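You operate a simulated robot arm through the tools that you are given. There is no shell and no other tool.

Carry out the task below with a simulated robot arm. There is one attempt and no reset: what you move stays moved.

## Task
Clear the jam: lock off, lift the wide box to the shelf, set the guide wide and reset.
Fine: free the clamp lever before the guide moves and clamp it again; unlock and switch on before the reset button. Set down upright: box.
Where things are to end (x, y in the base frame): box within 60 mm of [880, 210].

Only the result counts: the job must be done as asked and must still hold three seconds after the hand-in. Knocking over, shifting, dropping, spilling or breaking anything else fails it.

## Robot
A 6-joint arm with a two-finger parallel gripper, fixed in place. Base frame: the origin is at the foot of the arm, x ahead of it, y to its left, z up. Units: mm, rad, N and s.
With the tool pointing down near the work surface it reaches from about 400 to 920 mm from the base axis. Its first joint turns from -2.007 to 2.007 rad. Payload 3.43 kg.
The TCP is the grasp point between the finger pads, 34 mm short of the fingertips. In the tool frame z runs along the fingers and y along their closing line. The gripper opens to 128 mm. The fingers are 24 mm wide and 12 mm thick; the gripper's body (48 by 130 mm) begins 96 mm behind the TCP.
Orientation is that of the tool frame in the base frame, as [roll, pitch, yaw] about the fixed x, y, z axes, in that order (R = Rz(yaw) Ry(pitch) Rx(roll)). With the fingers straight down and closing along the base's y, the tool's x points along the base's -x, its y along +y and its z along -z.

## Interface
- The arm moves only by the tool jog_arm. Its argument "steps" is one flat list of numbers, 7 for each row, row after row: the turn, a rotation vector about the base's x, y, z in rad, then the shift along the base's x, y, z in cm, then the closure, from 0 (fully open) to 1 (shut). In form: [rx, ry, rz, x, y, z, hand, rx, ry, rz, x, y, z, hand, ...]. A call has 1 to 20 rows; each row is the pose to reach, as a shift and turn from the pose commanded when the call began. Each row takes 0.2 s and may step no farther than 50 mm and 0.15 rad from the row before; otherwise, or with a gripper value out of range, the whole call is refused. A pose out of reach is approached as far as the arm can. The call stops where the force on the tool passes 50 N (or 10 N more than at its start, if that is more) or the arm is blocked; 0.2 s more then pass. Each finger travels about 108 mm/s and halts on what it meets, pressing with about 35 N; the grip force reading is that of the motor and also rises with nothing between the fingers. The clock runs only during rows and for 0.2 s after the last one: add rows that repeat a pose to give the fingers time. The reply holds the time, the measured pose of the TCP, the force on the tool along the base axes, the opening and the grip force, in the units named above and with some noise, with the torque about the TCP (base axes, N m) and any sound that the robot's microphone picked up.
- Cameras (640 x 400 px; columns grow to the right, rows downward): "scene" is fixed at [49.4, -497.6, 1563.9]; the picture's right is [0.72, -0.69, 0.00], its down [-0.37, -0.39, -0.84] and it looks along [0.59, 0.61, -0.54] (base axes); focal length 368 px, centre (320, 200). "wrist" rides on the gripper at [76, -11, -160] in the tool frame; the picture's right is [0.15, 0.99, 0.00], its down [-0.88, 0.13, -0.46] and it looks along [-0.45, 0.07, 0.89] (tool axes); focal length 234 px, centre (320, 200). There is no depth. A picture from a camera that has moved, and an enlarged one, comes with that camera's place and axes in the base frame and with its lens.
- get_image(camera): a new picture of that camera. The clock stands still meanwhile.
- slide_trunk(by): slides the trunk up (or, below 0, down) by that many mm; the arm rides with it, the base frame stays. It gives what a move gives, with no picture.
- enlarge(camera, box): a new picture of the part [left, top, right, bottom] of that camera's present view, enlarged. The clock stands still meanwhile.
- finish_job(): hands the job in; it is judged then, once.

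Places have to be worked out from the pictures, the camera data and where the tool is seen. Open the gripper and draw the arm clear of the work before you hand the job in, unless the task says otherwise.

The tools are called after ">>>" by a JSON object that holds its "name" and its "arguments". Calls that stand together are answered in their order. jog_arm: Moves the arm, as the interface text tells. Its arguments: {"type":"object","properties":{"steps":{"type":"array"}},"required":["steps"]} The other tools are called the same way: slide_trunk (by) slides the trunk up or down; get_image (camera) takes a picture; enlarge (camera, box) takes an enlarged picture of a part of a camera's view; finish_job () hands the job in.

At the start:

```text
t: 0.0
ee_pos: [561.6, 87.5, 1239.4]
tcp_rot: [3.141, -0.002, -3.14]
contact_force: [-1.2, 0.0, 0.0]
moment: [-0.01, -0.03, -0.01]
width: 128.0
grip_force: 0.0
trunk travel left (down, up): [-450.0, 340.0]
```

scene: 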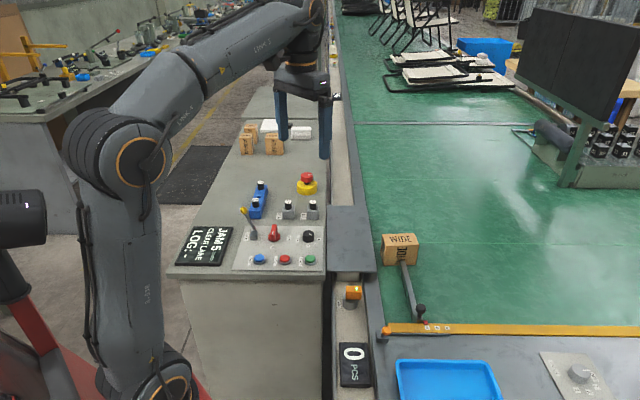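
wrist: 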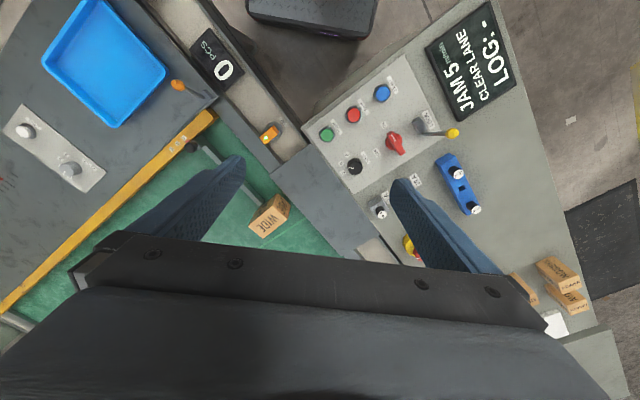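

I start by looking closely at the scene: the control panel, the guide with its clamp, and the box on the conveyor.

>>> {"name": "enlarge", "arguments": {"camera": "scene", "box": [165, 165, 345, 280]}}

>>> {"name": "enlarge", "arguments": {"camera": "scene", "box": [330, 220, 510, 335]}}

>>> {"name": "enlarge", "arguments": {"camera": "scene", "box": [330, 270, 640, 400]}}

>>> {"name": "enlarge", "arguments": {"camera": "wrist", "box": [300, 0, 640, 240]}}

>>> {"name": "enlarge", "arguments": {"camera": "wrist", "box": [0, 0, 320, 240]}}

>>> {"name": "enlarge", "arguments": {"camera": "scene", "box": [220, 90, 340, 170]}}

```text
3.48 times, centred on (255, 222) of scene
camera zoom: at [49.4, -497.6, 1563.9], right [0.72, -0.69, 0.0], down [-0.37, -0.39, -0.84], along [0.59, 0.61, -0.54], focal length 1280 px, centre (546, 122)
```

zoom: 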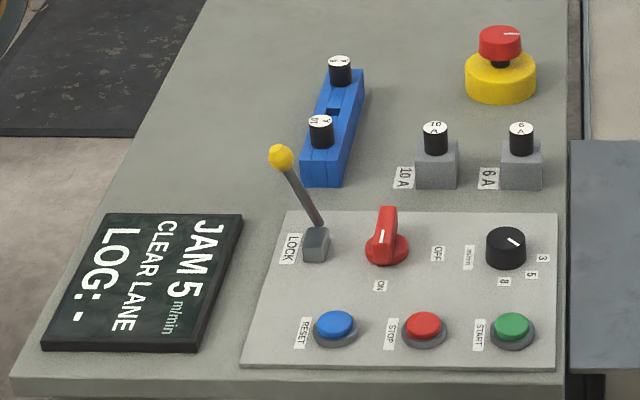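

```text
3.48 times, centred on (420, 278) of scene
camera zoom: at [49.4, -497.6, 1563.9], right [0.72, -0.69, 0.0], down [-0.37, -0.39, -0.84], along [0.59, 0.61, -0.54], focal length 1280 px, centre (-28, -70)
```

zoom: 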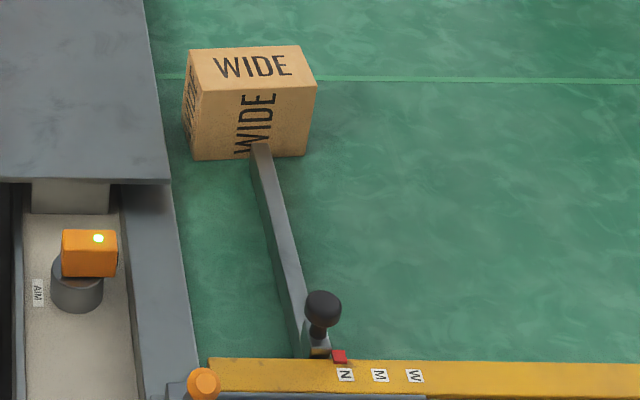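

```text
2.06 times, centred on (485, 335) of scene
camera zoom: at [49.4, -497.6, 1563.9], right [0.72, -0.69, 0.0], down [-0.37, -0.39, -0.84], along [0.59, 0.61, -0.54], focal length 760 px, centre (-21, -79)
```

zoom: 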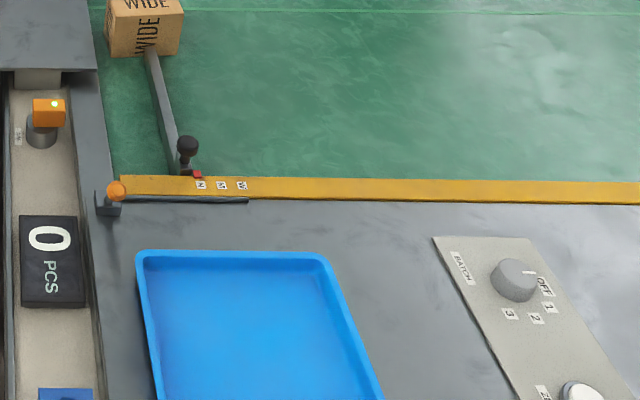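

```text
1.67 times, centred on (470, 120) of wrist
camera zoom: at [486.0, 75.8, 1400.3], right [-0.15, 0.99, 0.0], down [0.88, 0.13, 0.46], along [0.45, 0.07, -0.89], focal length 390 px, centre (70, 333)
```

zoom: 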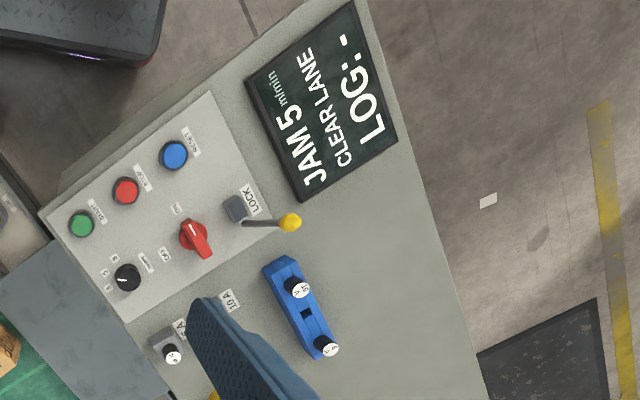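

```text
1.67 times, centred on (160, 120) of wrist
camera zoom: at [486.0, 75.8, 1400.3], right [-0.15, 0.99, 0.0], down [0.88, 0.13, 0.46], along [0.45, 0.07, -0.89], focal length 390 px, centre (587, 333)
```

zoom: 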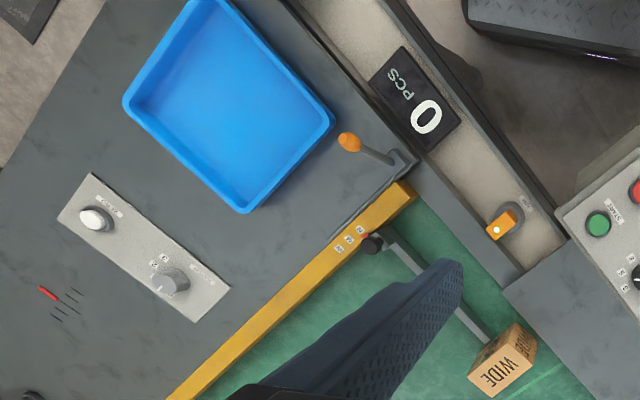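

```text
5.00 times, centred on (280, 130) of scene
camera zoom: at [49.4, -497.6, 1563.9], right [0.72, -0.69, 0.0], down [-0.37, -0.39, -0.84], along [0.59, 0.61, -0.54], focal length 1840 px, centre (520, 550)
```

zoom: 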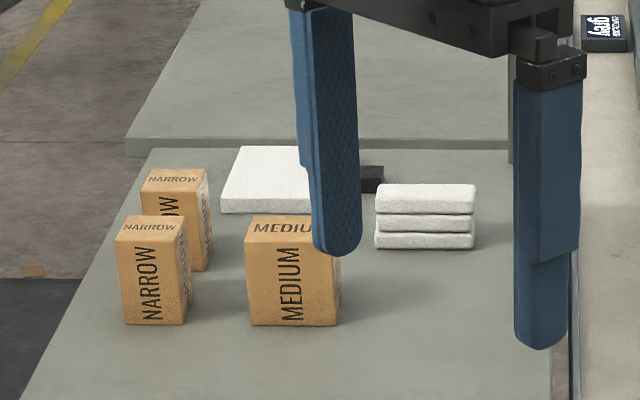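

The scene camera gives rough positions: panel near (490–600, 100–220), box near (883, -6, 818), guide knob near (690, -209). I move the wrist camera closer to the panel to triangulate its controls.

>>> {"name": "jog_arm", "arguments": {"steps": [0, 0, 0, -1.6, 1.6, -3.2, 0, 0, 0, 0, -3.2, 3.2, -6.4, 0, 0, 0, 0, -4.8, 4.8, -9.6, 0, 0, 0, 0, -6.4, 6.4, -12.8, 0, 0, 0, 0, -8, 8, -16, 0]}}

```text
t: 1.2
ee_pos: [482.3, 167.3, 1079.2]
tcp_rot: [3.141, 0.0, -3.141]
contact_force: [-0.7, -0.3, -1.2]
moment: [0.0, 0.0, -0.02]
width: 127.9
grip_force: 0.0
trunk travel left (down, up): [-450.0, 340.0]
```

The arm moved as commanded with no contact. I take the wrist picture over the panel.

>>> {"name": "get_image", "arguments": {"camera": "wrist"}}

>>> {"name": "get_image", "arguments": {"camera": "scene"}}

```text
taken
camera wrist: at [406.7, 156.0, 1238.6], right [-0.15, 0.99, 0.0], down [0.88, 0.13, 0.46], along [0.45, 0.07, -0.89], focal length 234 px, centre (320, 200)
```

wrist: 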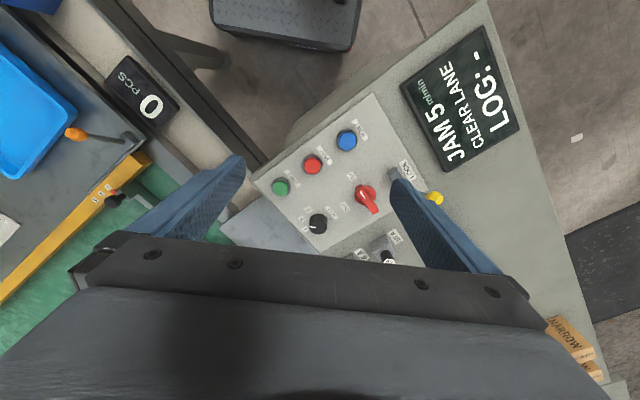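

```text
taken
```

scene: 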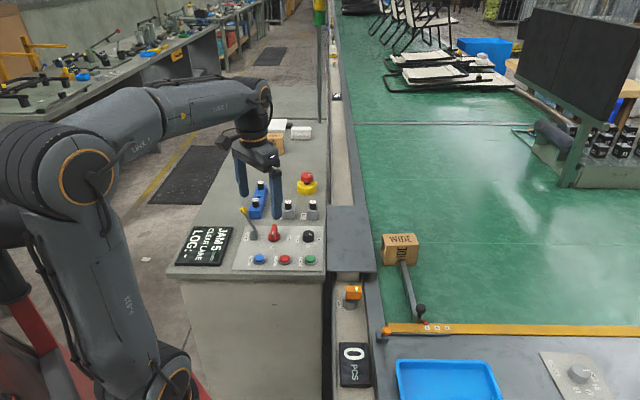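

I enlarge the panel in the wrist view to read the switch, lever and labels.

>>> {"name": "enlarge", "arguments": {"camera": "wrist", "box": [250, 100, 450, 250]}}

>>> {"name": "enlarge", "arguments": {"camera": "scene", "box": [235, 195, 325, 275]}}

>>> {"name": "enlarge", "arguments": {"camera": "wrist", "box": [0, 60, 240, 240]}}

```text
2.67 times, centred on (350, 175) of wrist
camera zoom: at [406.7, 156.0, 1238.6], right [-0.15, 0.99, 0.0], down [0.88, 0.13, 0.46], along [0.45, 0.07, -0.89], focal length 624 px, centre (240, 267)
```

zoom: 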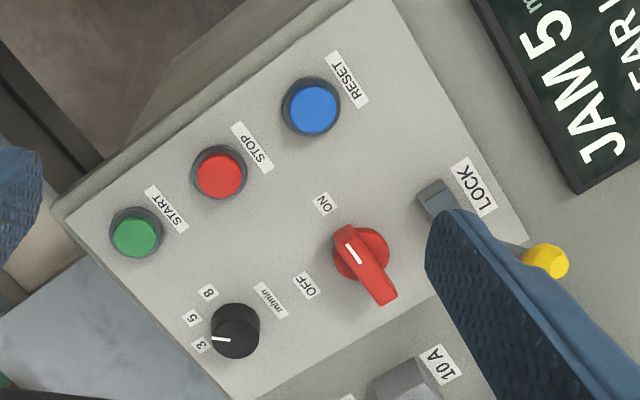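

```text
5.00 times, centred on (280, 235) of scene
camera zoom: at [49.4, -497.6, 1563.9], right [0.72, -0.69, 0.0], down [-0.37, -0.39, -0.84], along [0.59, 0.61, -0.54], focal length 1840 px, centre (520, 25)
```

zoom: 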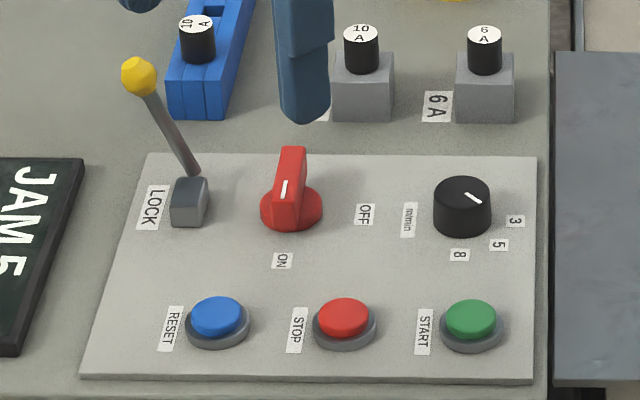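

```text
2.22 times, centred on (120, 150) of wrist
camera zoom: at [406.7, 156.0, 1238.6], right [-0.15, 0.99, 0.0], down [0.88, 0.13, 0.46], along [0.45, 0.07, -0.89], focal length 520 px, centre (764, 311)
```

zoom: 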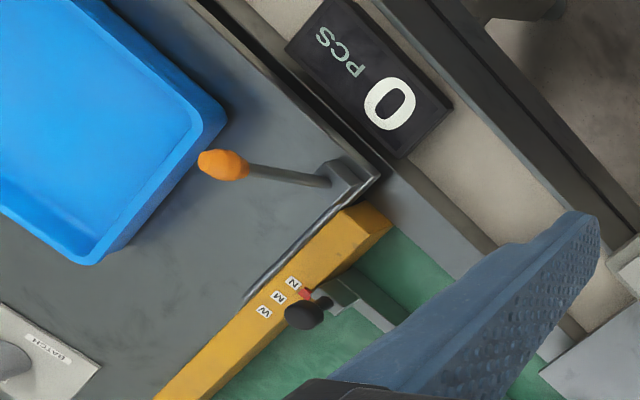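

Triangulation agrees between views: RESET (490, 216, 839), STOP (542, 164), START (595, 110), red switch (587, 271, ~835), LOCK lever base about (541, 317) with its ball near (544, 366, 906). I turn the tool 45° to line up with the panel and look closer at the switch and the lever.

>>> {"name": "jog_arm", "arguments": {"steps": [0, 0, 0.131, 0.3, 1, -1.3, 0, 0, 0, 0.262, 0.6, 2, -2.6, 0, 0, 0, 0.393, 0.9, 3, -3.9, 0, 0, 0, 0.524, 1.2, 4, -5.2, 0, 0, 0, 0.655, 1.5, 5, -6.5, 0, 0, 0, 0.785, 1.8, 6.3, -7.9, 0]}}

>>> {"name": "get_image", "arguments": {"camera": "wrist"}}

>>> {"name": "get_image", "arguments": {"camera": "scene"}}

```text
t: 2.6
ee_pos: [497.5, 229.3, 1001.6]
tcp_rot: [-3.141, -0.001, -2.354]
contact_force: [-1.0, -0.2, 0.0]
moment: [0.04, -0.02, 0.0]
width: 128.0
grip_force: 0.0
trunk travel left (down, up): [-450.0, 340.0]
```

```text
taken
camera wrist: at [452.1, 168.6, 1161.4], right [-0.8, 0.59, 0.0], down [0.53, 0.72, 0.46], along [0.27, 0.37, -0.89], focal length 234 px, centre (320, 200)
```

wrist: 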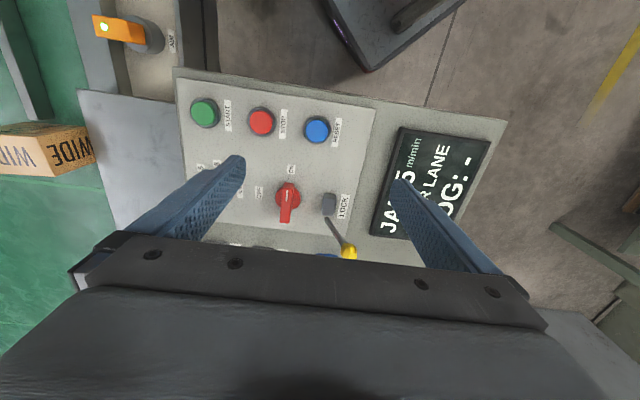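

```text
taken
```

scene: 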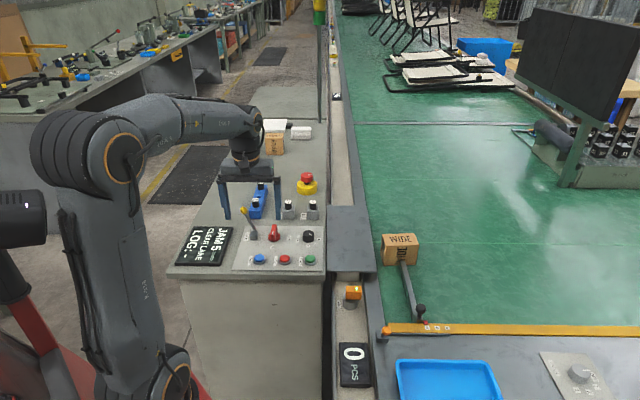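

>>> {"name": "enlarge", "arguments": {"camera": "wrist", "box": [180, 85, 380, 265]}}

>>> {"name": "enlarge", "arguments": {"camera": "scene", "box": [225, 195, 295, 255]}}

```text
2.22 times, centred on (280, 175) of wrist
camera zoom: at [452.1, 168.6, 1161.4], right [-0.8, 0.59, 0.0], down [0.53, 0.72, 0.46], along [0.27, 0.37, -0.89], focal length 520 px, centre (409, 256)
```

zoom: 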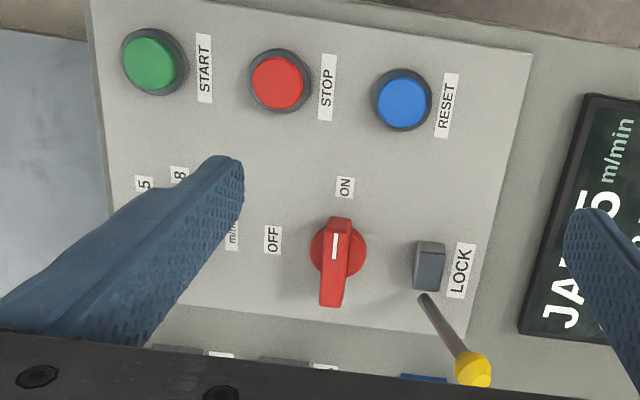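

```text
6.67 times, centred on (260, 225) of scene
camera zoom: at [49.4, -497.6, 1563.9], right [0.72, -0.69, 0.0], down [-0.37, -0.39, -0.84], along [0.59, 0.61, -0.54], focal length 2454 px, centre (720, 33)
```

zoom: 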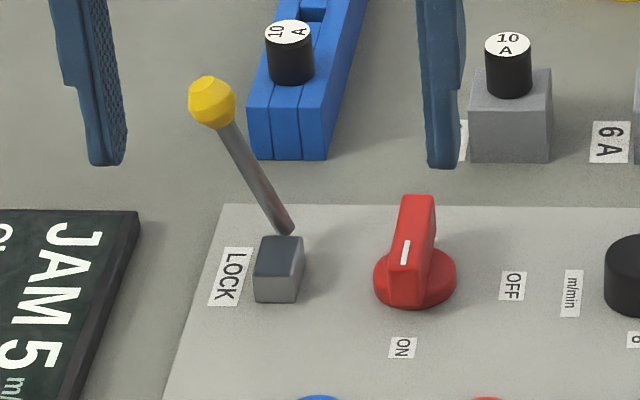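

The lever pivots behind its block and leans toward -e1 (left as seen from the scene camera). The red switch fin stands along the ON direction, top at about z 869. I half-close the gripper and hover above the switch.

>>> {"name": "jog_arm", "arguments": {"steps": [0, 0, 0, 2.2, 1.0, -2, 0.2, 0, 0, 0, 4.4, 2.0, -4, 0.4, 0, 0, 0, 6.6, 3.0, -6, 0.53, 0, 0, 0, 8.85, 4.05, -8.2, 0.53, 0, 0, 0, 8.85, 4.05, -8.2, 0.53]}}

>>> {"name": "get_image", "arguments": {"camera": "wrist"}}

>>> {"name": "enlarge", "arguments": {"camera": "scene", "box": [215, 155, 335, 275]}}

```text
t: 3.8
ee_pos: [587.1, 268.4, 917.4]
tcp_rot: [-3.141, 0.0, -2.356]
contact_force: [0.3, -0.1, -0.2]
moment: [-0.04, -0.01, 0.0]
width: 60.4
grip_force: 0.1
trunk travel left (down, up): [-450.0, 340.0]
```

```text
taken
camera wrist: at [542.3, 206.8, 1078.7], right [-0.8, 0.6, 0.0], down [0.53, 0.71, 0.46], along [0.27, 0.37, -0.89], focal length 234 px, centre (320, 200)
```

wrist: 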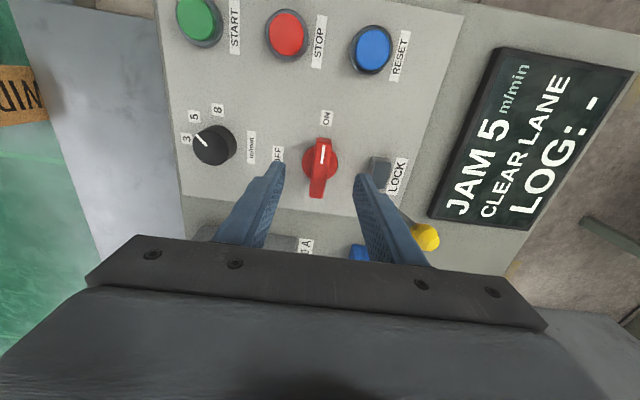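

```text
3.33 times, centred on (275, 215) of scene
camera zoom: at [49.4, -497.6, 1563.9], right [0.72, -0.69, 0.0], down [-0.37, -0.39, -0.84], along [0.59, 0.61, -0.54], focal length 1227 px, centre (470, 150)
```

zoom: 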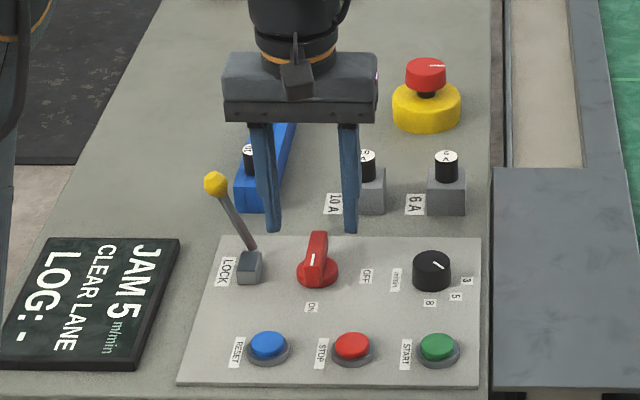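

The switch disc sits exactly where the TCP axis projects, so I'm centred on it. I descend to grip height around the fin and close.

>>> {"name": "jog_arm", "arguments": {"steps": [0, 0, 0, 0, 0, -1.9, 0.53, 0, 0, 0, 0, 0, -3.8, 0.53, 0, 0, 0, 0, 0, -3.8, 0.53]}}

>>> {"name": "enlarge", "arguments": {"camera": "scene", "box": [215, 155, 335, 275]}}

>>> {"name": "enlarge", "arguments": {"camera": "wrist", "box": [240, 100, 440, 240]}}

```text
t: 4.6
ee_pos: [585.4, 270.4, 879.5]
tcp_rot: [3.141, 0.001, -2.356]
contact_force: [0.4, 0.0, 0.3]
moment: [0.01, -0.01, -0.03]
width: 60.2
grip_force: 0.0
trunk travel left (down, up): [-450.0, 340.0]
```

```text
3.33 times, centred on (275, 215) of scene
camera zoom: at [49.4, -497.6, 1563.9], right [0.72, -0.69, 0.0], down [-0.37, -0.39, -0.84], along [0.59, 0.61, -0.54], focal length 1227 px, centre (470, 150)
```

zoom: 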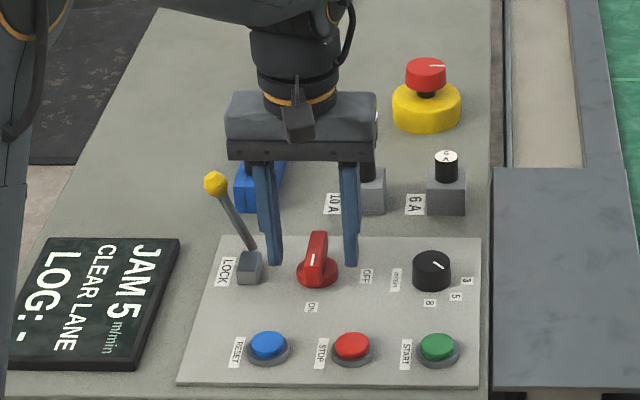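

```text
2.86 times, centred on (340, 170) of wrist
camera zoom: at [541.1, 208.3, 1039.2], right [-0.8, 0.6, 0.0], down [0.53, 0.71, 0.46], along [0.27, 0.37, -0.89], focal length 669 px, centre (263, 286)
```

zoom: 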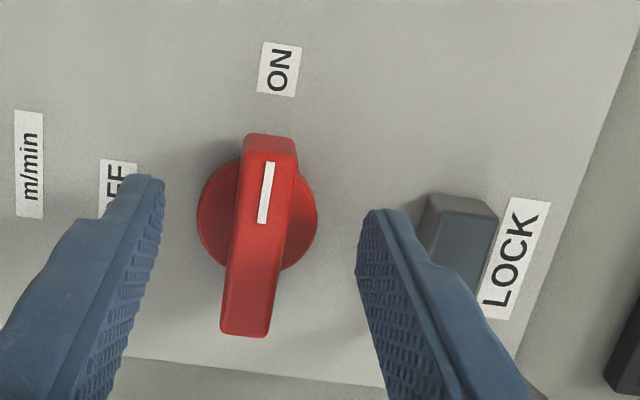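

Fingers straddle the fin evenly. I close on it.

>>> {"name": "jog_arm", "arguments": {"steps": [0, 0, 0, 0, 0, 0, 0.75, 0, 0, 0, 0, 0, 0, 0.95, 0, 0, 0, 0, 0, 0, 0.95, 0, 0, 0, 0, 0, 0, 0.95]}}

```text
t: 5.6
ee_pos: [588.4, 269.2, 879.6]
tcp_rot: [3.141, 0.0, -2.355]
contact_force: [8.0, -6.5, -1.3]
moment: [-0.21, -0.25, -0.03]
width: 16.0
grip_force: 44.8
trunk travel left (down, up): [-450.0, 340.0]
```

The fin is gripped (width 16 mm). I turn it +90° about z, from ON toward OFF, with a small correction toward +e1 to relieve the side force.

>>> {"name": "jog_arm", "arguments": {"steps": [0, 0, 0.131, 0.1, -0.1, 0, 0.95, 0, 0, 0.262, 0.1, -0.1, 0, 0.95, 0, 0, 0.393, 0.1, -0.1, 0, 0.95, 0, 0, 0.524, 0.1, -0.1, 0, 0.95, 0, 0, 0.655, 0.1, -0.1, 0, 0.95, 0, 0, 0.785, 0.1, -0.1, 0, 0.95]}}

>>> {"name": "enlarge", "arguments": {"camera": "scene", "box": [165, 155, 345, 285]}}

```text
t: 7.0
ee_pos: [589.2, 268.6, 878.9]
tcp_rot: [3.139, -0.002, -1.57]
contact_force: [14.9, -20.7, -30.3]
moment: [-0.54, -0.54, -0.1]
width: 15.8
grip_force: 45.1
trunk travel left (down, up): [-450.0, 340.0]
```

```text
3.08 times, centred on (255, 220) of scene
camera zoom: at [49.4, -497.6, 1563.9], right [0.72, -0.69, 0.0], down [-0.37, -0.39, -0.84], along [0.59, 0.61, -0.54], focal length 1132 px, centre (520, 138)
```

zoom: 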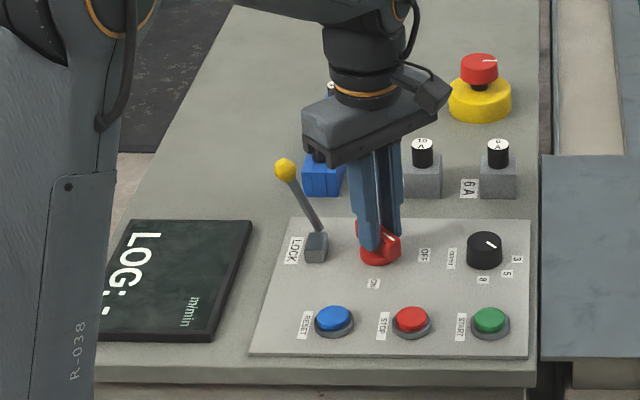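

The turn is half done, but the side and vertical loads grew. I back out the small e1 shift to see which way relieves the force.

>>> {"name": "jog_arm", "arguments": {"steps": [0, 0, 0, -0.1, 0.1, 0, 0.95]}}

```text
t: 7.4
ee_pos: [591.0, 268.6, 880.1]
tcp_rot: [-3.14, 0.001, -1.57]
contact_force: [27.8, -21.6, -25.7]
moment: [-0.35, -0.59, -0.06]
width: 15.9
grip_force: 44.6
trunk travel left (down, up): [-450.0, 340.0]
```

Force on the tool is restoring, so the axis lies at +x, -y of me and slightly lower. I shift that way and continue the turn a bit.

>>> {"name": "jog_arm", "arguments": {"steps": [0, 0, 0, 0.2, -0.15, -0.1, 0.95, 0, 0, 0.131, 0.2, -0.15, -0.1, 0.95, 0, 0, 0.262, 0.2, -0.15, -0.1, 0.95]}}

```text
t: 8.2
ee_pos: [590.5, 270.9, 879.8]
tcp_rot: [-3.14, 0.001, -1.306]
contact_force: [21.4, -9.4, -6.5]
moment: [-1.22, -0.74, -0.06]
width: 15.9
grip_force: 44.8
trunk travel left (down, up): [-450.0, 340.0]
```

Loads dropped; I continue the remaining ~0.52 rad with slightly more +x shift.

>>> {"name": "jog_arm", "arguments": {"steps": [0, 0, 0.131, 0.1, -0.05, 0, 0.95, 0, 0, 0.262, 0.1, -0.05, 0, 0.95, 0, 0, 0.393, 0.1, -0.05, 0, 0.95, 0, 0, 0.524, 0.1, -0.05, 0, 0.95]}}

>>> {"name": "enlarge", "arguments": {"camera": "scene", "box": [165, 155, 345, 285]}}

```text
t: 9.2
ee_pos: [592.2, 268.9, 881.6]
tcp_rot: [-3.139, 0.0, -0.785]
contact_force: [27.6, 17.5, -6.5]
moment: [1.12, 0.26, -0.21]
width: 15.9
grip_force: 45.2
trunk travel left (down, up): [-450.0, 340.0]
```

```text
3.08 times, centred on (255, 220) of scene
camera zoom: at [49.4, -497.6, 1563.9], right [0.72, -0.69, 0.0], down [-0.37, -0.39, -0.84], along [0.59, 0.61, -0.54], focal length 1132 px, centre (520, 138)
```

zoom: 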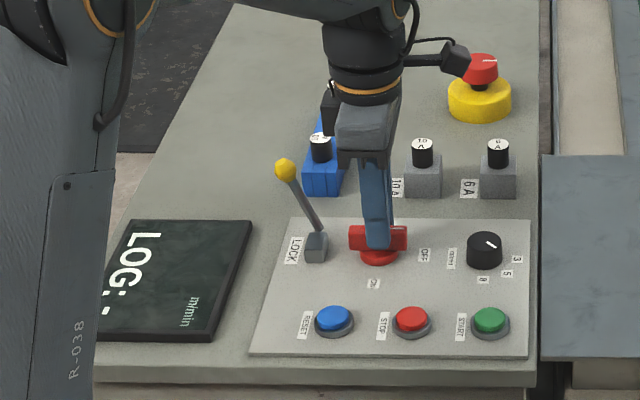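

The fin now lies across, toward OFF. I open the fingers and rise.

>>> {"name": "jog_arm", "arguments": {"steps": [0, 0, 0, 0, 0, 0, 0.7, 0, 0, 0, 0, 0, 0, 0.6, 0, 0, 0, 0, 0, 0, 0.6, 0, 0, 0, 0, 0, 3, 0.6, 0, 0, 0, 0, 0, 7, 0.6, 0, 0, 0, 0, 0, 11, 0.6]}}

>>> {"name": "get_image", "arguments": {"camera": "wrist"}}

>>> {"name": "get_image", "arguments": {"camera": "scene"}}

>>> {"name": "enlarge", "arguments": {"camera": "scene", "box": [165, 155, 345, 285]}}

```text
t: 10.6
ee_pos: [589.6, 271.8, 990.2]
tcp_rot: [-3.141, 0.001, -0.785]
contact_force: [0.4, 0.0, -0.2]
moment: [-0.03, 0.01, 0.01]
width: 51.1
grip_force: 0.0
trunk travel left (down, up): [-450.0, 340.0]
```

```text
taken
camera wrist: at [651.9, 225.5, 1150.4], right [-0.6, -0.8, 0.0], down [-0.71, 0.53, 0.46], along [-0.37, 0.27, -0.89], focal length 234 px, centre (320, 200)
```

wrist: 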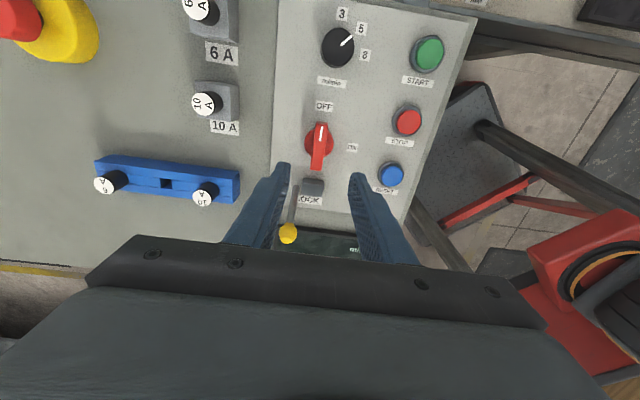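

```text
taken
```

scene: 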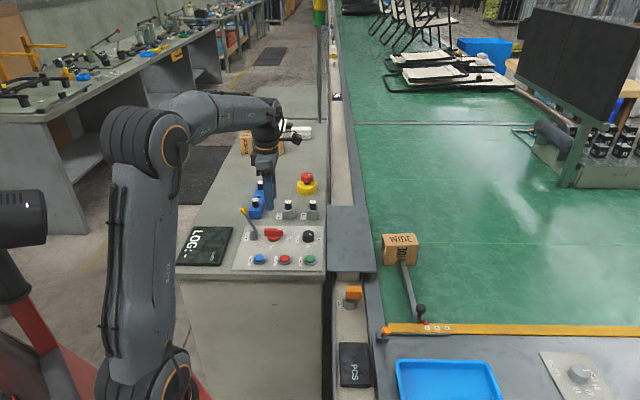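

```text
3.08 times, centred on (255, 220) of scene
camera zoom: at [49.4, -497.6, 1563.9], right [0.72, -0.69, 0.0], down [-0.37, -0.39, -0.84], along [0.59, 0.61, -0.54], focal length 1132 px, centre (520, 138)
```

zoom: 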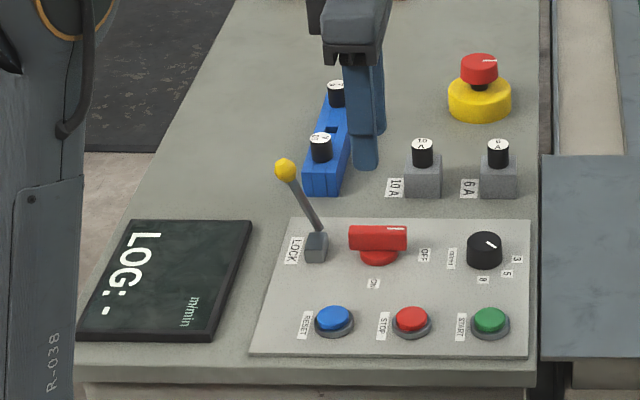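

Switch is OFF (the display and counter went dark). I look at the LOCK lever from this new angle.

>>> {"name": "enlarge", "arguments": {"camera": "wrist", "box": [250, 110, 390, 250]}}

```text
2.86 times, centred on (320, 180) of wrist
camera zoom: at [651.9, 225.5, 1150.4], right [-0.6, -0.8, 0.0], down [-0.71, 0.53, 0.46], along [-0.37, 0.27, -0.89], focal length 669 px, centre (320, 257)
```

zoom: 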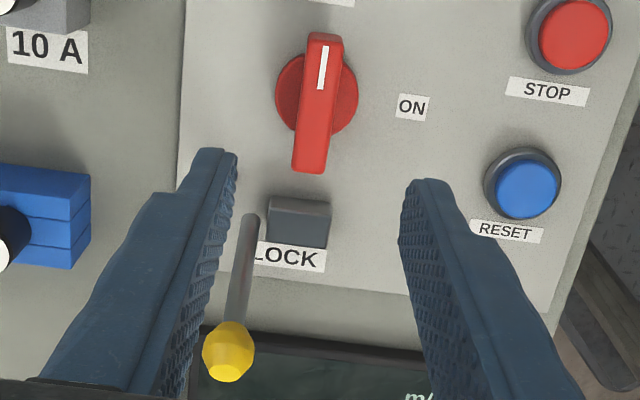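

The lever swings in the e1–z plane: base (562, 336, 838), ball about (540, 357, 913), leaning left ~22°. I'll close the fingers, come down to the left of the ball and push it to the right (+e1).

>>> {"name": "jog_arm", "arguments": {"steps": [0, 0, 0, -1.9, 2.8, 0, 0.8, 0, 0, 0, -3.8, 5.6, 0, 1, 0, 0, 0, -5.7, 8.4, 0, 1, 0, 0, 0, -7.8, 11.3, 0, 1, 0, 0, 0, -7.8, 11.3, -3.2, 1, 0, 0, 0, -7.8, 11.3, -6.4, 1]}}

>>> {"name": "enlarge", "arguments": {"camera": "scene", "box": [165, 155, 345, 285]}}

>>> {"name": "get_image", "arguments": {"camera": "wrist"}}

```text
t: 12.0
ee_pos: [512.3, 382.7, 926.3]
tcp_rot: [-3.139, 0.001, -0.787]
contact_force: [0.3, -0.5, 0.3]
moment: [0.03, -0.04, 0.01]
width: 0.0
grip_force: 33.2
trunk travel left (down, up): [-450.0, 340.0]
```

```text
3.08 times, centred on (255, 220) of scene
camera zoom: at [49.4, -497.6, 1563.9], right [0.72, -0.69, 0.0], down [-0.37, -0.39, -0.84], along [0.59, 0.61, -0.54], focal length 1132 px, centre (520, 138)
```

zoom: 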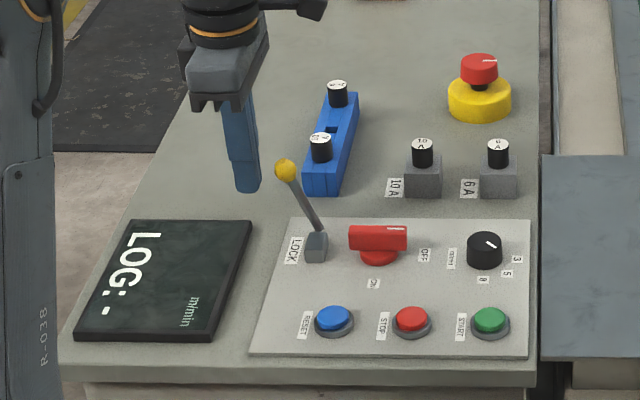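

```text
taken
camera wrist: at [575.1, 335.8, 1086.8], right [-0.6, -0.8, 0.0], down [-0.72, 0.53, 0.46], along [-0.37, 0.27, -0.89], focal length 234 px, centre (320, 200)
```

wrist: 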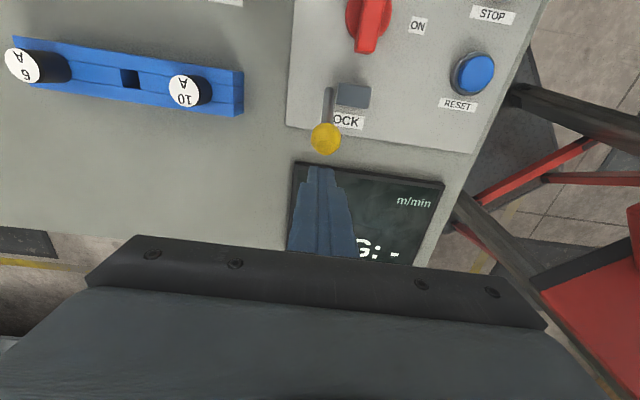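

The closed fingers are aligned with the ball, to its left. I push along +e1 in small steps.

>>> {"name": "jog_arm", "arguments": {"steps": [0, 0, 0, 0.9, -0.9, 0, 1, 0, 0, 0, 1.8, -1.8, 0, 1, 0, 0, 0, 2.4, -2.4, 0, 1, 0, 0, 0, 3.0, -3.0, 0, 1, 0, 0, 0, 3.6, -3.6, 0, 1]}}

>>> {"name": "enlarge", "arguments": {"camera": "scene", "box": [165, 155, 345, 285]}}

```text
t: 13.2
ee_pos: [549.1, 345.8, 925.1]
tcp_rot: [3.141, 0.001, -0.785]
contact_force: [0.4, 0.0, 0.0]
moment: [0.01, -0.02, 0.0]
width: 0.0
grip_force: 33.0
trunk travel left (down, up): [-450.0, 340.0]
```

```text
3.08 times, centred on (255, 220) of scene
camera zoom: at [49.4, -497.6, 1563.9], right [0.72, -0.69, 0.0], down [-0.37, -0.39, -0.84], along [0.59, 0.61, -0.54], focal length 1132 px, centre (520, 138)
```

zoom: 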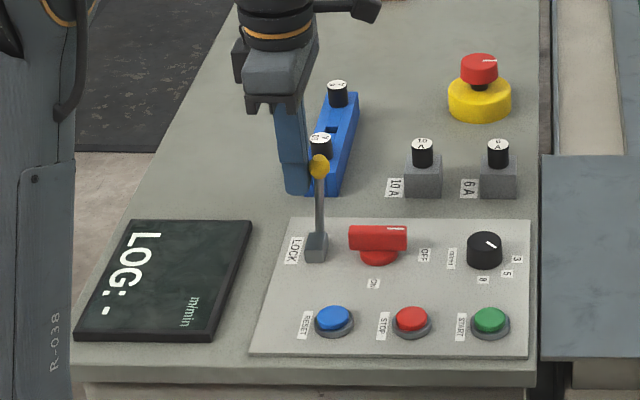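

The lever moves freely and is now vertical. I keep pushing toward the right.

>>> {"name": "jog_arm", "arguments": {"steps": [0, 0, 0, 0.6, -0.6, 0, 1, 0, 0, 0, 1.2, -1.2, 0, 1, 0, 0, 0, 1.8, -1.8, 0, 1, 0, 0, 0, 2.2, -2.2, 0, 1]}}

>>> {"name": "enlarge", "arguments": {"camera": "scene", "box": [165, 155, 345, 285]}}

```text
t: 14.2
ee_pos: [570.4, 323.1, 926.9]
tcp_rot: [-3.142, -0.001, -0.786]
contact_force: [-0.2, -0.1, 0.3]
moment: [-0.02, -0.03, 0.0]
width: 0.0
grip_force: 32.9
trunk travel left (down, up): [-450.0, 340.0]
```

```text
3.08 times, centred on (255, 220) of scene
camera zoom: at [49.4, -497.6, 1563.9], right [0.72, -0.69, 0.0], down [-0.37, -0.39, -0.84], along [0.59, 0.61, -0.54], focal length 1132 px, centre (520, 138)
```

zoom: 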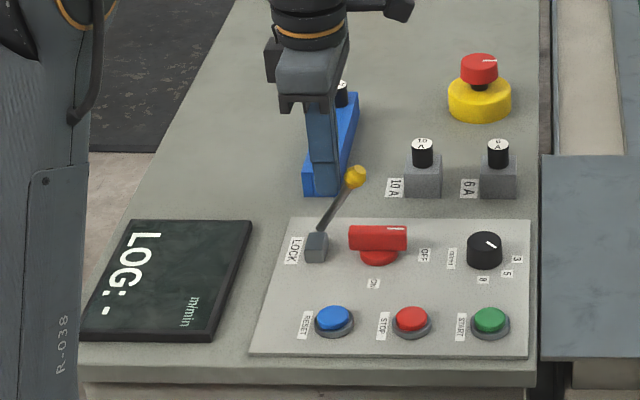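

Lever is now leaning right toward the switch. I push a little further to make sure it reaches its end.

>>> {"name": "jog_arm", "arguments": {"steps": [0, 0, 0, 0.4, -0.4, 0, 1, 0, 0, 0, 0.8, -0.8, 0, 1, 0, 0, 0, 1.2, -1.2, 0, 1]}}

>>> {"name": "enlarge", "arguments": {"camera": "scene", "box": [165, 155, 345, 285]}}

>>> {"name": "get_image", "arguments": {"camera": "wrist"}}

```text
t: 15.0
ee_pos: [581.5, 311.8, 925.7]
tcp_rot: [3.141, 0.0, -0.786]
contact_force: [-0.4, -0.3, -0.2]
moment: [-0.01, 0.01, -0.03]
width: 0.3
grip_force: 32.9
trunk travel left (down, up): [-450.0, 340.0]
```

```text
3.08 times, centred on (255, 220) of scene
camera zoom: at [49.4, -497.6, 1563.9], right [0.72, -0.69, 0.0], down [-0.37, -0.39, -0.84], along [0.59, 0.61, -0.54], focal length 1132 px, centre (520, 138)
```

zoom: 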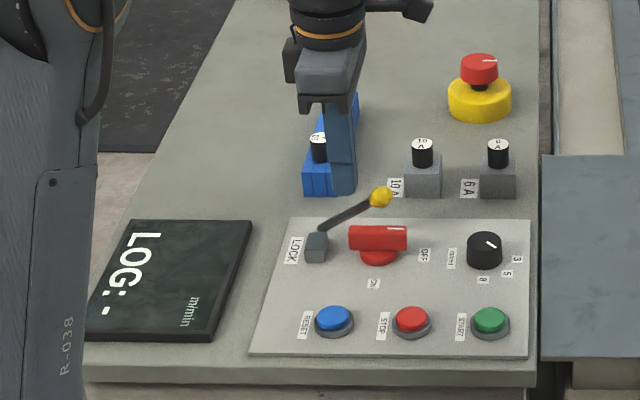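

```text
taken
camera wrist: at [644.8, 265.2, 1086.0], right [-0.6, -0.8, 0.0], down [-0.71, 0.53, 0.46], along [-0.37, 0.27, -0.89], focal length 234 px, centre (320, 200)
```

wrist: 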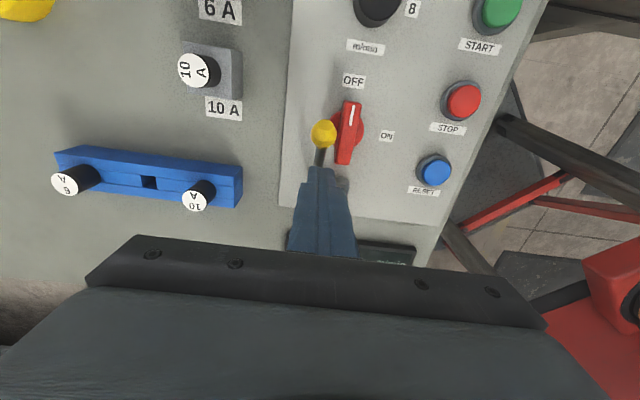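

The ball now sits around (608, 289, 885), i.e. about 54° to the right. I lower slightly and push a bit more to find its end stop.

>>> {"name": "jog_arm", "arguments": {"steps": [0, 0, 0, 0, 0, -1.2, 1, 0, 0, 0, 0.35, -0.35, -1.2, 1, 0, 0, 0, 0.7, -0.7, -1.2, 1, 0, 0, 0, 1.05, -1.05, -1.2, 1, 0, 0, 0, 1.4, -1.4, -1.2, 1]}}

>>> {"name": "enlarge", "arguments": {"camera": "scene", "box": [165, 155, 345, 285]}}

```text
t: 16.2
ee_pos: [591.5, 302.0, 914.9]
tcp_rot: [-3.141, 0.004, -0.784]
contact_force: [-34.2, 34.2, 13.4]
moment: [1.25, 0.8, 0.07]
width: 0.2
grip_force: 32.9
trunk travel left (down, up): [-450.0, 340.0]
```

```text
3.08 times, centred on (255, 220) of scene
camera zoom: at [49.4, -497.6, 1563.9], right [0.72, -0.69, 0.0], down [-0.37, -0.39, -0.84], along [0.59, 0.61, -0.54], focal length 1132 px, centre (520, 138)
```

zoom: 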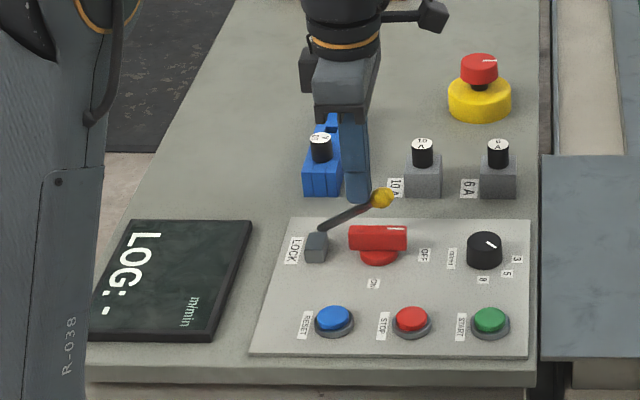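

End stop reached: the lever is locked over with the switch OFF. I back off, rise, and travel to hover over the wide box, keeping the closing line along e2.

>>> {"name": "jog_arm", "arguments": {"steps": [0, 0, 0, -1.5, 1.5, 0, 1, 0, 0, 0, -1.5, 1.5, 4, 0.9, 0, 0, 0, -1.5, 1.5, 8, 0.7, 0, 0, 0, 1.5, -1.5, 9.5, 0.5, 0, 0, 0, 4.8, -4.8, 9.5, 0.3, 0, 0, 0, 8.1, -8.1, 9.5, 0.1, 0, 0, 0, 11.4, -11.4, 9.5, 0, 0, 0, 0, 14.7, -14.7, 9.5, 0, 0, 0, 0, 18, -18, 9.5, 0]}}

>>> {"name": "get_image", "arguments": {"camera": "scene"}}

>>> {"name": "get_image", "arguments": {"camera": "wrist"}}

```text
t: 18.2
ee_pos: [778.7, 117.5, 1009.8]
tcp_rot: [-3.141, 0.0, -0.783]
contact_force: [-0.9, 0.7, 1.3]
moment: [-0.05, -0.03, 0.0]
width: 128.1
grip_force: 0.0
trunk travel left (down, up): [-450.0, 340.0]
```

```text
taken
```

scene: 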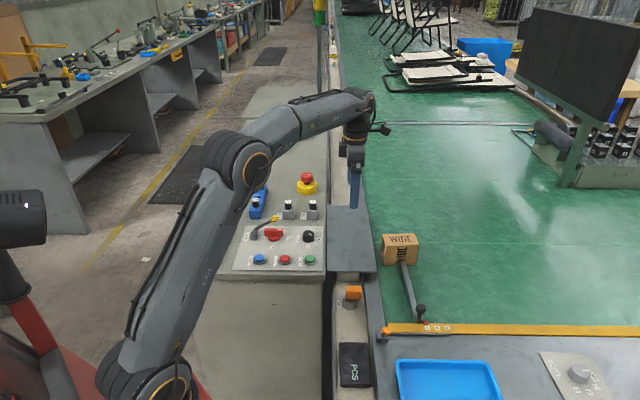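

```text
taken
camera wrist: at [841.0, 70.2, 1168.7], right [-0.59, -0.8, 0.0], down [-0.72, 0.53, 0.46], along [-0.37, 0.27, -0.89], focal length 234 px, centre (320, 200)
```

wrist: 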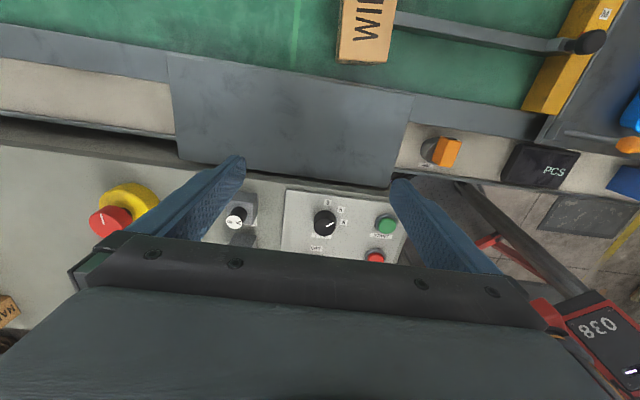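

The plate ("shelf") reads as e2 500–864, e1 389–545 at z≈782, so the goal (880, 210) lies on it. I continue to a hover directly over the box.

>>> {"name": "jog_arm", "arguments": {"steps": [0, 0, 0, 2.6, -3.1, -0.8, 0, 0, 0, 0, 5.2, -6.2, -1.6, 0, 0, 0, 0, 7.8, -9.3, -2.4, 0, 0, 0, 0, 10.4, -12.3, -3, 0]}}

>>> {"name": "get_image", "arguments": {"camera": "wrist"}}

>>> {"name": "get_image", "arguments": {"camera": "scene"}}

```text
t: 19.2
ee_pos: [880.9, -5.9, 978.7]
tcp_rot: [-3.142, 0.0, -0.785]
contact_force: [0.4, 0.8, 1.4]
moment: [-0.07, -0.07, 0.03]
width: 128.0
grip_force: 0.1
trunk travel left (down, up): [-450.0, 340.0]
```

```text
taken
camera wrist: at [942.9, -52.7, 1139.6], right [-0.59, -0.8, 0.0], down [-0.72, 0.53, 0.46], along [-0.37, 0.27, -0.89], focal length 234 px, centre (320, 200)
```

wrist: 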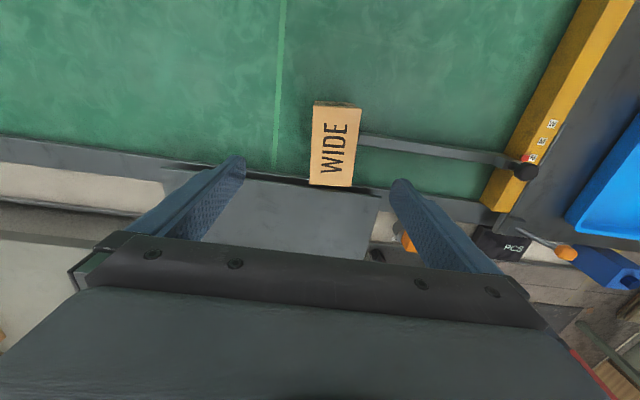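

```text
taken
```

scene: 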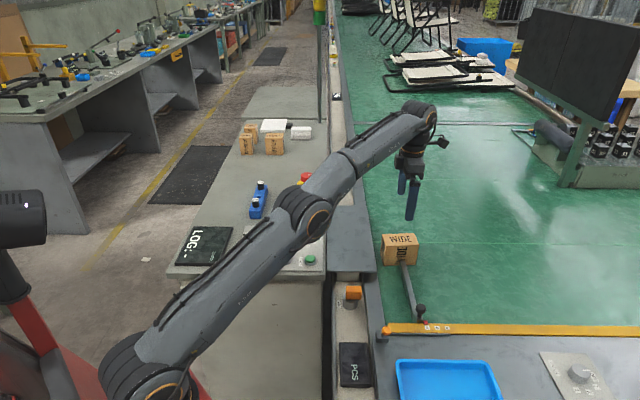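

>>> {"name": "enlarge", "arguments": {"camera": "wrist", "box": [260, 80, 420, 210]}}

>>> {"name": "enlarge", "arguments": {"camera": "wrist", "box": [440, 100, 640, 270]}}

>>> {"name": "enlarge", "arguments": {"camera": "scene", "box": [320, 195, 470, 345]}}

```text
3.08 times, centred on (340, 145) of wrist
camera zoom: at [942.9, -52.7, 1139.6], right [-0.59, -0.8, 0.0], down [-0.72, 0.53, 0.46], along [-0.37, 0.27, -0.89], focal length 720 px, centre (258, 369)
```

zoom: 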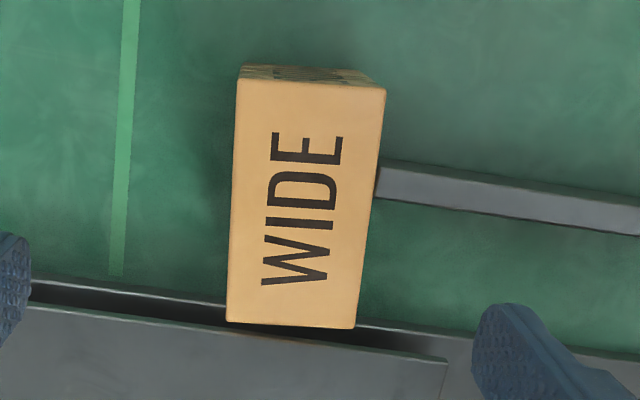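

```text
2.35 times, centred on (540, 185) of wrist
camera zoom: at [942.9, -52.7, 1139.6], right [-0.59, -0.8, 0.0], down [-0.72, 0.53, 0.46], along [-0.37, 0.27, -0.89], focal length 551 px, centre (-198, 235)
```

zoom: 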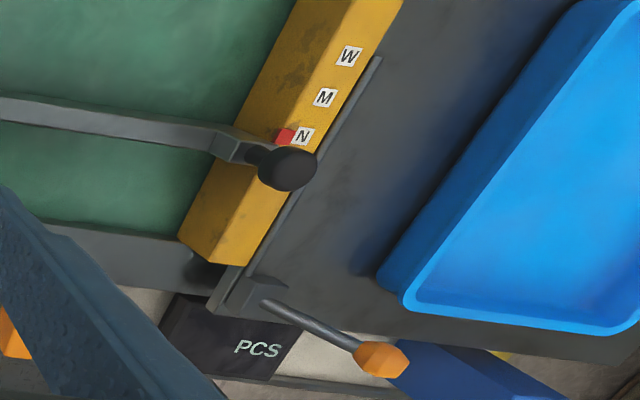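

```text
2.67 times, centred on (395, 270) of scene
camera zoom: at [49.4, -497.6, 1563.9], right [0.72, -0.69, 0.0], down [-0.37, -0.39, -0.84], along [0.59, 0.61, -0.54], focal length 981 px, centre (120, 13)
```

zoom: 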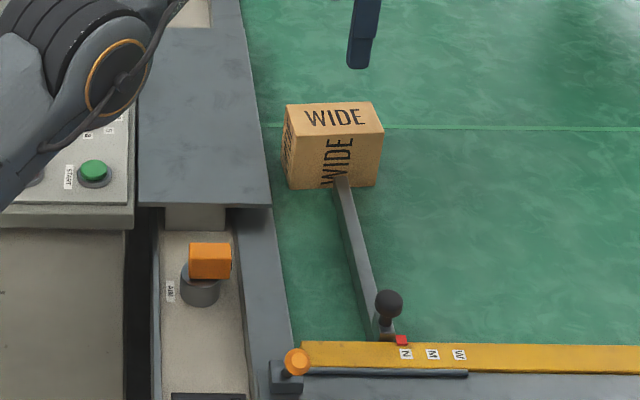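

The box top is 107×60 mm at z≈833, centred near (866, -17), long axis at about -40°; the guide bar touches its near face low down (bar top ≈780–785). I turn the closing line onto the box's short axis and descend part-way to check.

>>> {"name": "jog_arm", "arguments": {"steps": [0, 0, 0.045, -0.8, -0.6, -3.5, 0, 0, 0, 0.09, -1.5, -1.1, -7, 0, 0, 0, 0.09, -1.5, -1.1, -10, 0, 0, 0, 0.09, -1.5, -1.1, -10, 0]}}

>>> {"name": "get_image", "arguments": {"camera": "wrist"}}

>>> {"name": "enlarge", "arguments": {"camera": "scene", "box": [320, 155, 470, 305]}}

```text
t: 20.2
ee_pos: [866.7, -15.6, 878.2]
tcp_rot: [-3.141, 0.002, -0.694]
contact_force: [0.7, 0.2, 0.4]
moment: [0.01, 0.01, 0.02]
width: 128.0
grip_force: 0.0
trunk travel left (down, up): [-450.0, 340.0]
```

```text
taken
camera wrist: at [932.0, -55.7, 1038.9], right [-0.52, -0.85, 0.0], down [-0.76, 0.46, 0.46], along [-0.39, 0.24, -0.89], focal length 234 px, centre (320, 200)
```

wrist: 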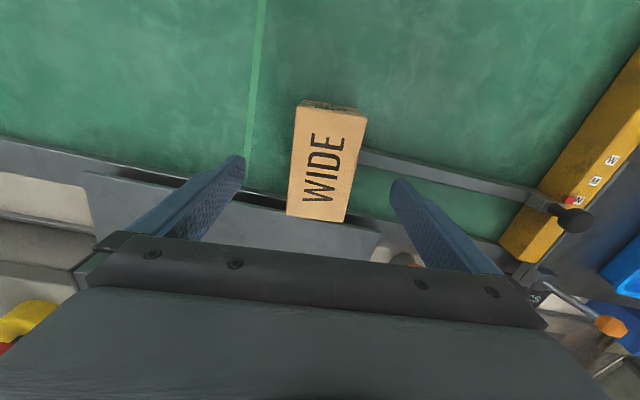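

```text
2.67 times, centred on (395, 230) of scene
camera zoom: at [49.4, -497.6, 1563.9], right [0.72, -0.69, 0.0], down [-0.37, -0.39, -0.84], along [0.59, 0.61, -0.54], focal length 981 px, centre (120, 120)
```

zoom: 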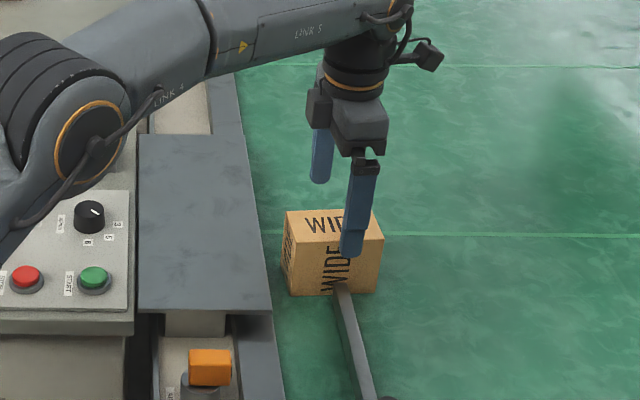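

Corners recompute to centre (866, -19), and the closing line matches the box's short axis. I lower to fingertip height ~798 (above the guide bar) and close.

>>> {"name": "jog_arm", "arguments": {"steps": [0, 0, 0, 0, -0.25, -2.3, 0, 0, 0, 0, 0, -0.25, -4.6, 0, 0, 0, 0, 0, -0.25, -4.6, 0.3, 0, 0, 0, 0, -0.25, -4.6, 0.5, 0, 0, 0, 0, -0.25, -4.6, 0.7, 0, 0, 0, 0, -0.25, -4.6, 0.7]}}

>>> {"name": "enlarge", "arguments": {"camera": "scene", "box": [320, 175, 470, 325]}}

>>> {"name": "get_image", "arguments": {"camera": "wrist"}}

```text
t: 21.6
ee_pos: [867.1, -16.8, 833.6]
tcp_rot: [3.141, 0.0, -0.693]
contact_force: [-0.4, -0.6, 0.2]
moment: [-0.02, -0.03, -0.02]
width: 59.3
grip_force: 35.0
trunk travel left (down, up): [-450.0, 340.0]
```

```text
2.67 times, centred on (395, 250) of scene
camera zoom: at [49.4, -497.6, 1563.9], right [0.72, -0.69, 0.0], down [-0.37, -0.39, -0.84], along [0.59, 0.61, -0.54], focal length 981 px, centre (120, 67)
```

zoom: 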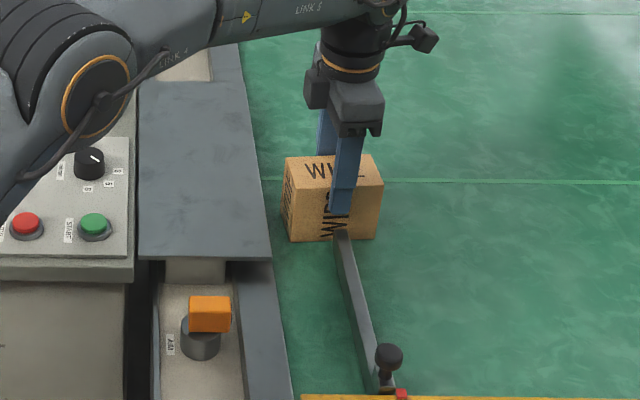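

```text
taken
camera wrist: at [932.9, -57.4, 994.6], right [-0.52, -0.85, 0.0], down [-0.76, 0.46, 0.46], along [-0.39, 0.24, -0.89], focal length 234 px, centre (320, 200)
```

wrist: 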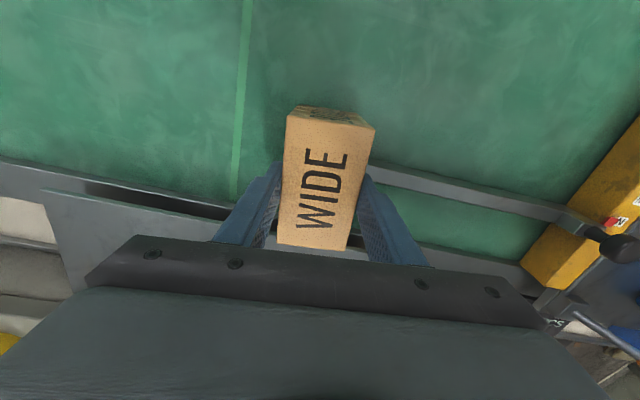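

Box is gripped at 59 mm width. I lift it straight up and check it stays held.

>>> {"name": "jog_arm", "arguments": {"steps": [0, 0, 0, 0, 0, 0, 0.8, 0, 0, 0, 0, 0, 1, 0.8, 0, 0, 0, 0, 0, 2.5, 0.8, 0, 0, 0, 0, 0, 5, 0.8, 0, 0, 0, 0, 0, 8, 0.8]}}

>>> {"name": "enlarge", "arguments": {"camera": "scene", "box": [320, 175, 470, 325]}}

```text
t: 22.8
ee_pos: [866.2, -16.2, 913.5]
tcp_rot: [-3.141, 0.0, -0.695]
contact_force: [0.2, -0.1, -2.7]
moment: [-0.02, 0.05, 0.03]
width: 59.6
grip_force: 35.4
trunk travel left (down, up): [-450.0, 340.0]
```

```text
2.67 times, centred on (395, 250) of scene
camera zoom: at [49.4, -497.6, 1563.9], right [0.72, -0.69, 0.0], down [-0.37, -0.39, -0.84], along [0.59, 0.61, -0.54], focal length 981 px, centre (120, 67)
```

zoom: 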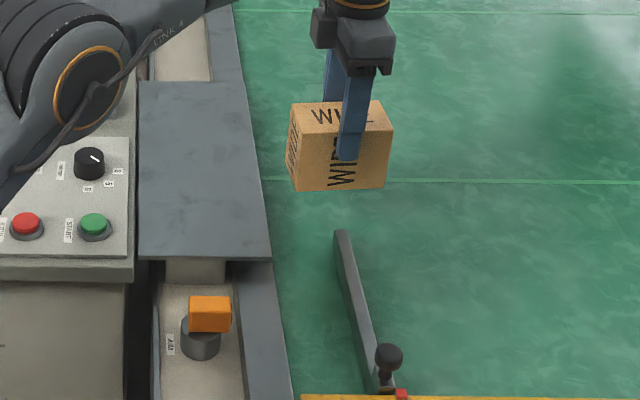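

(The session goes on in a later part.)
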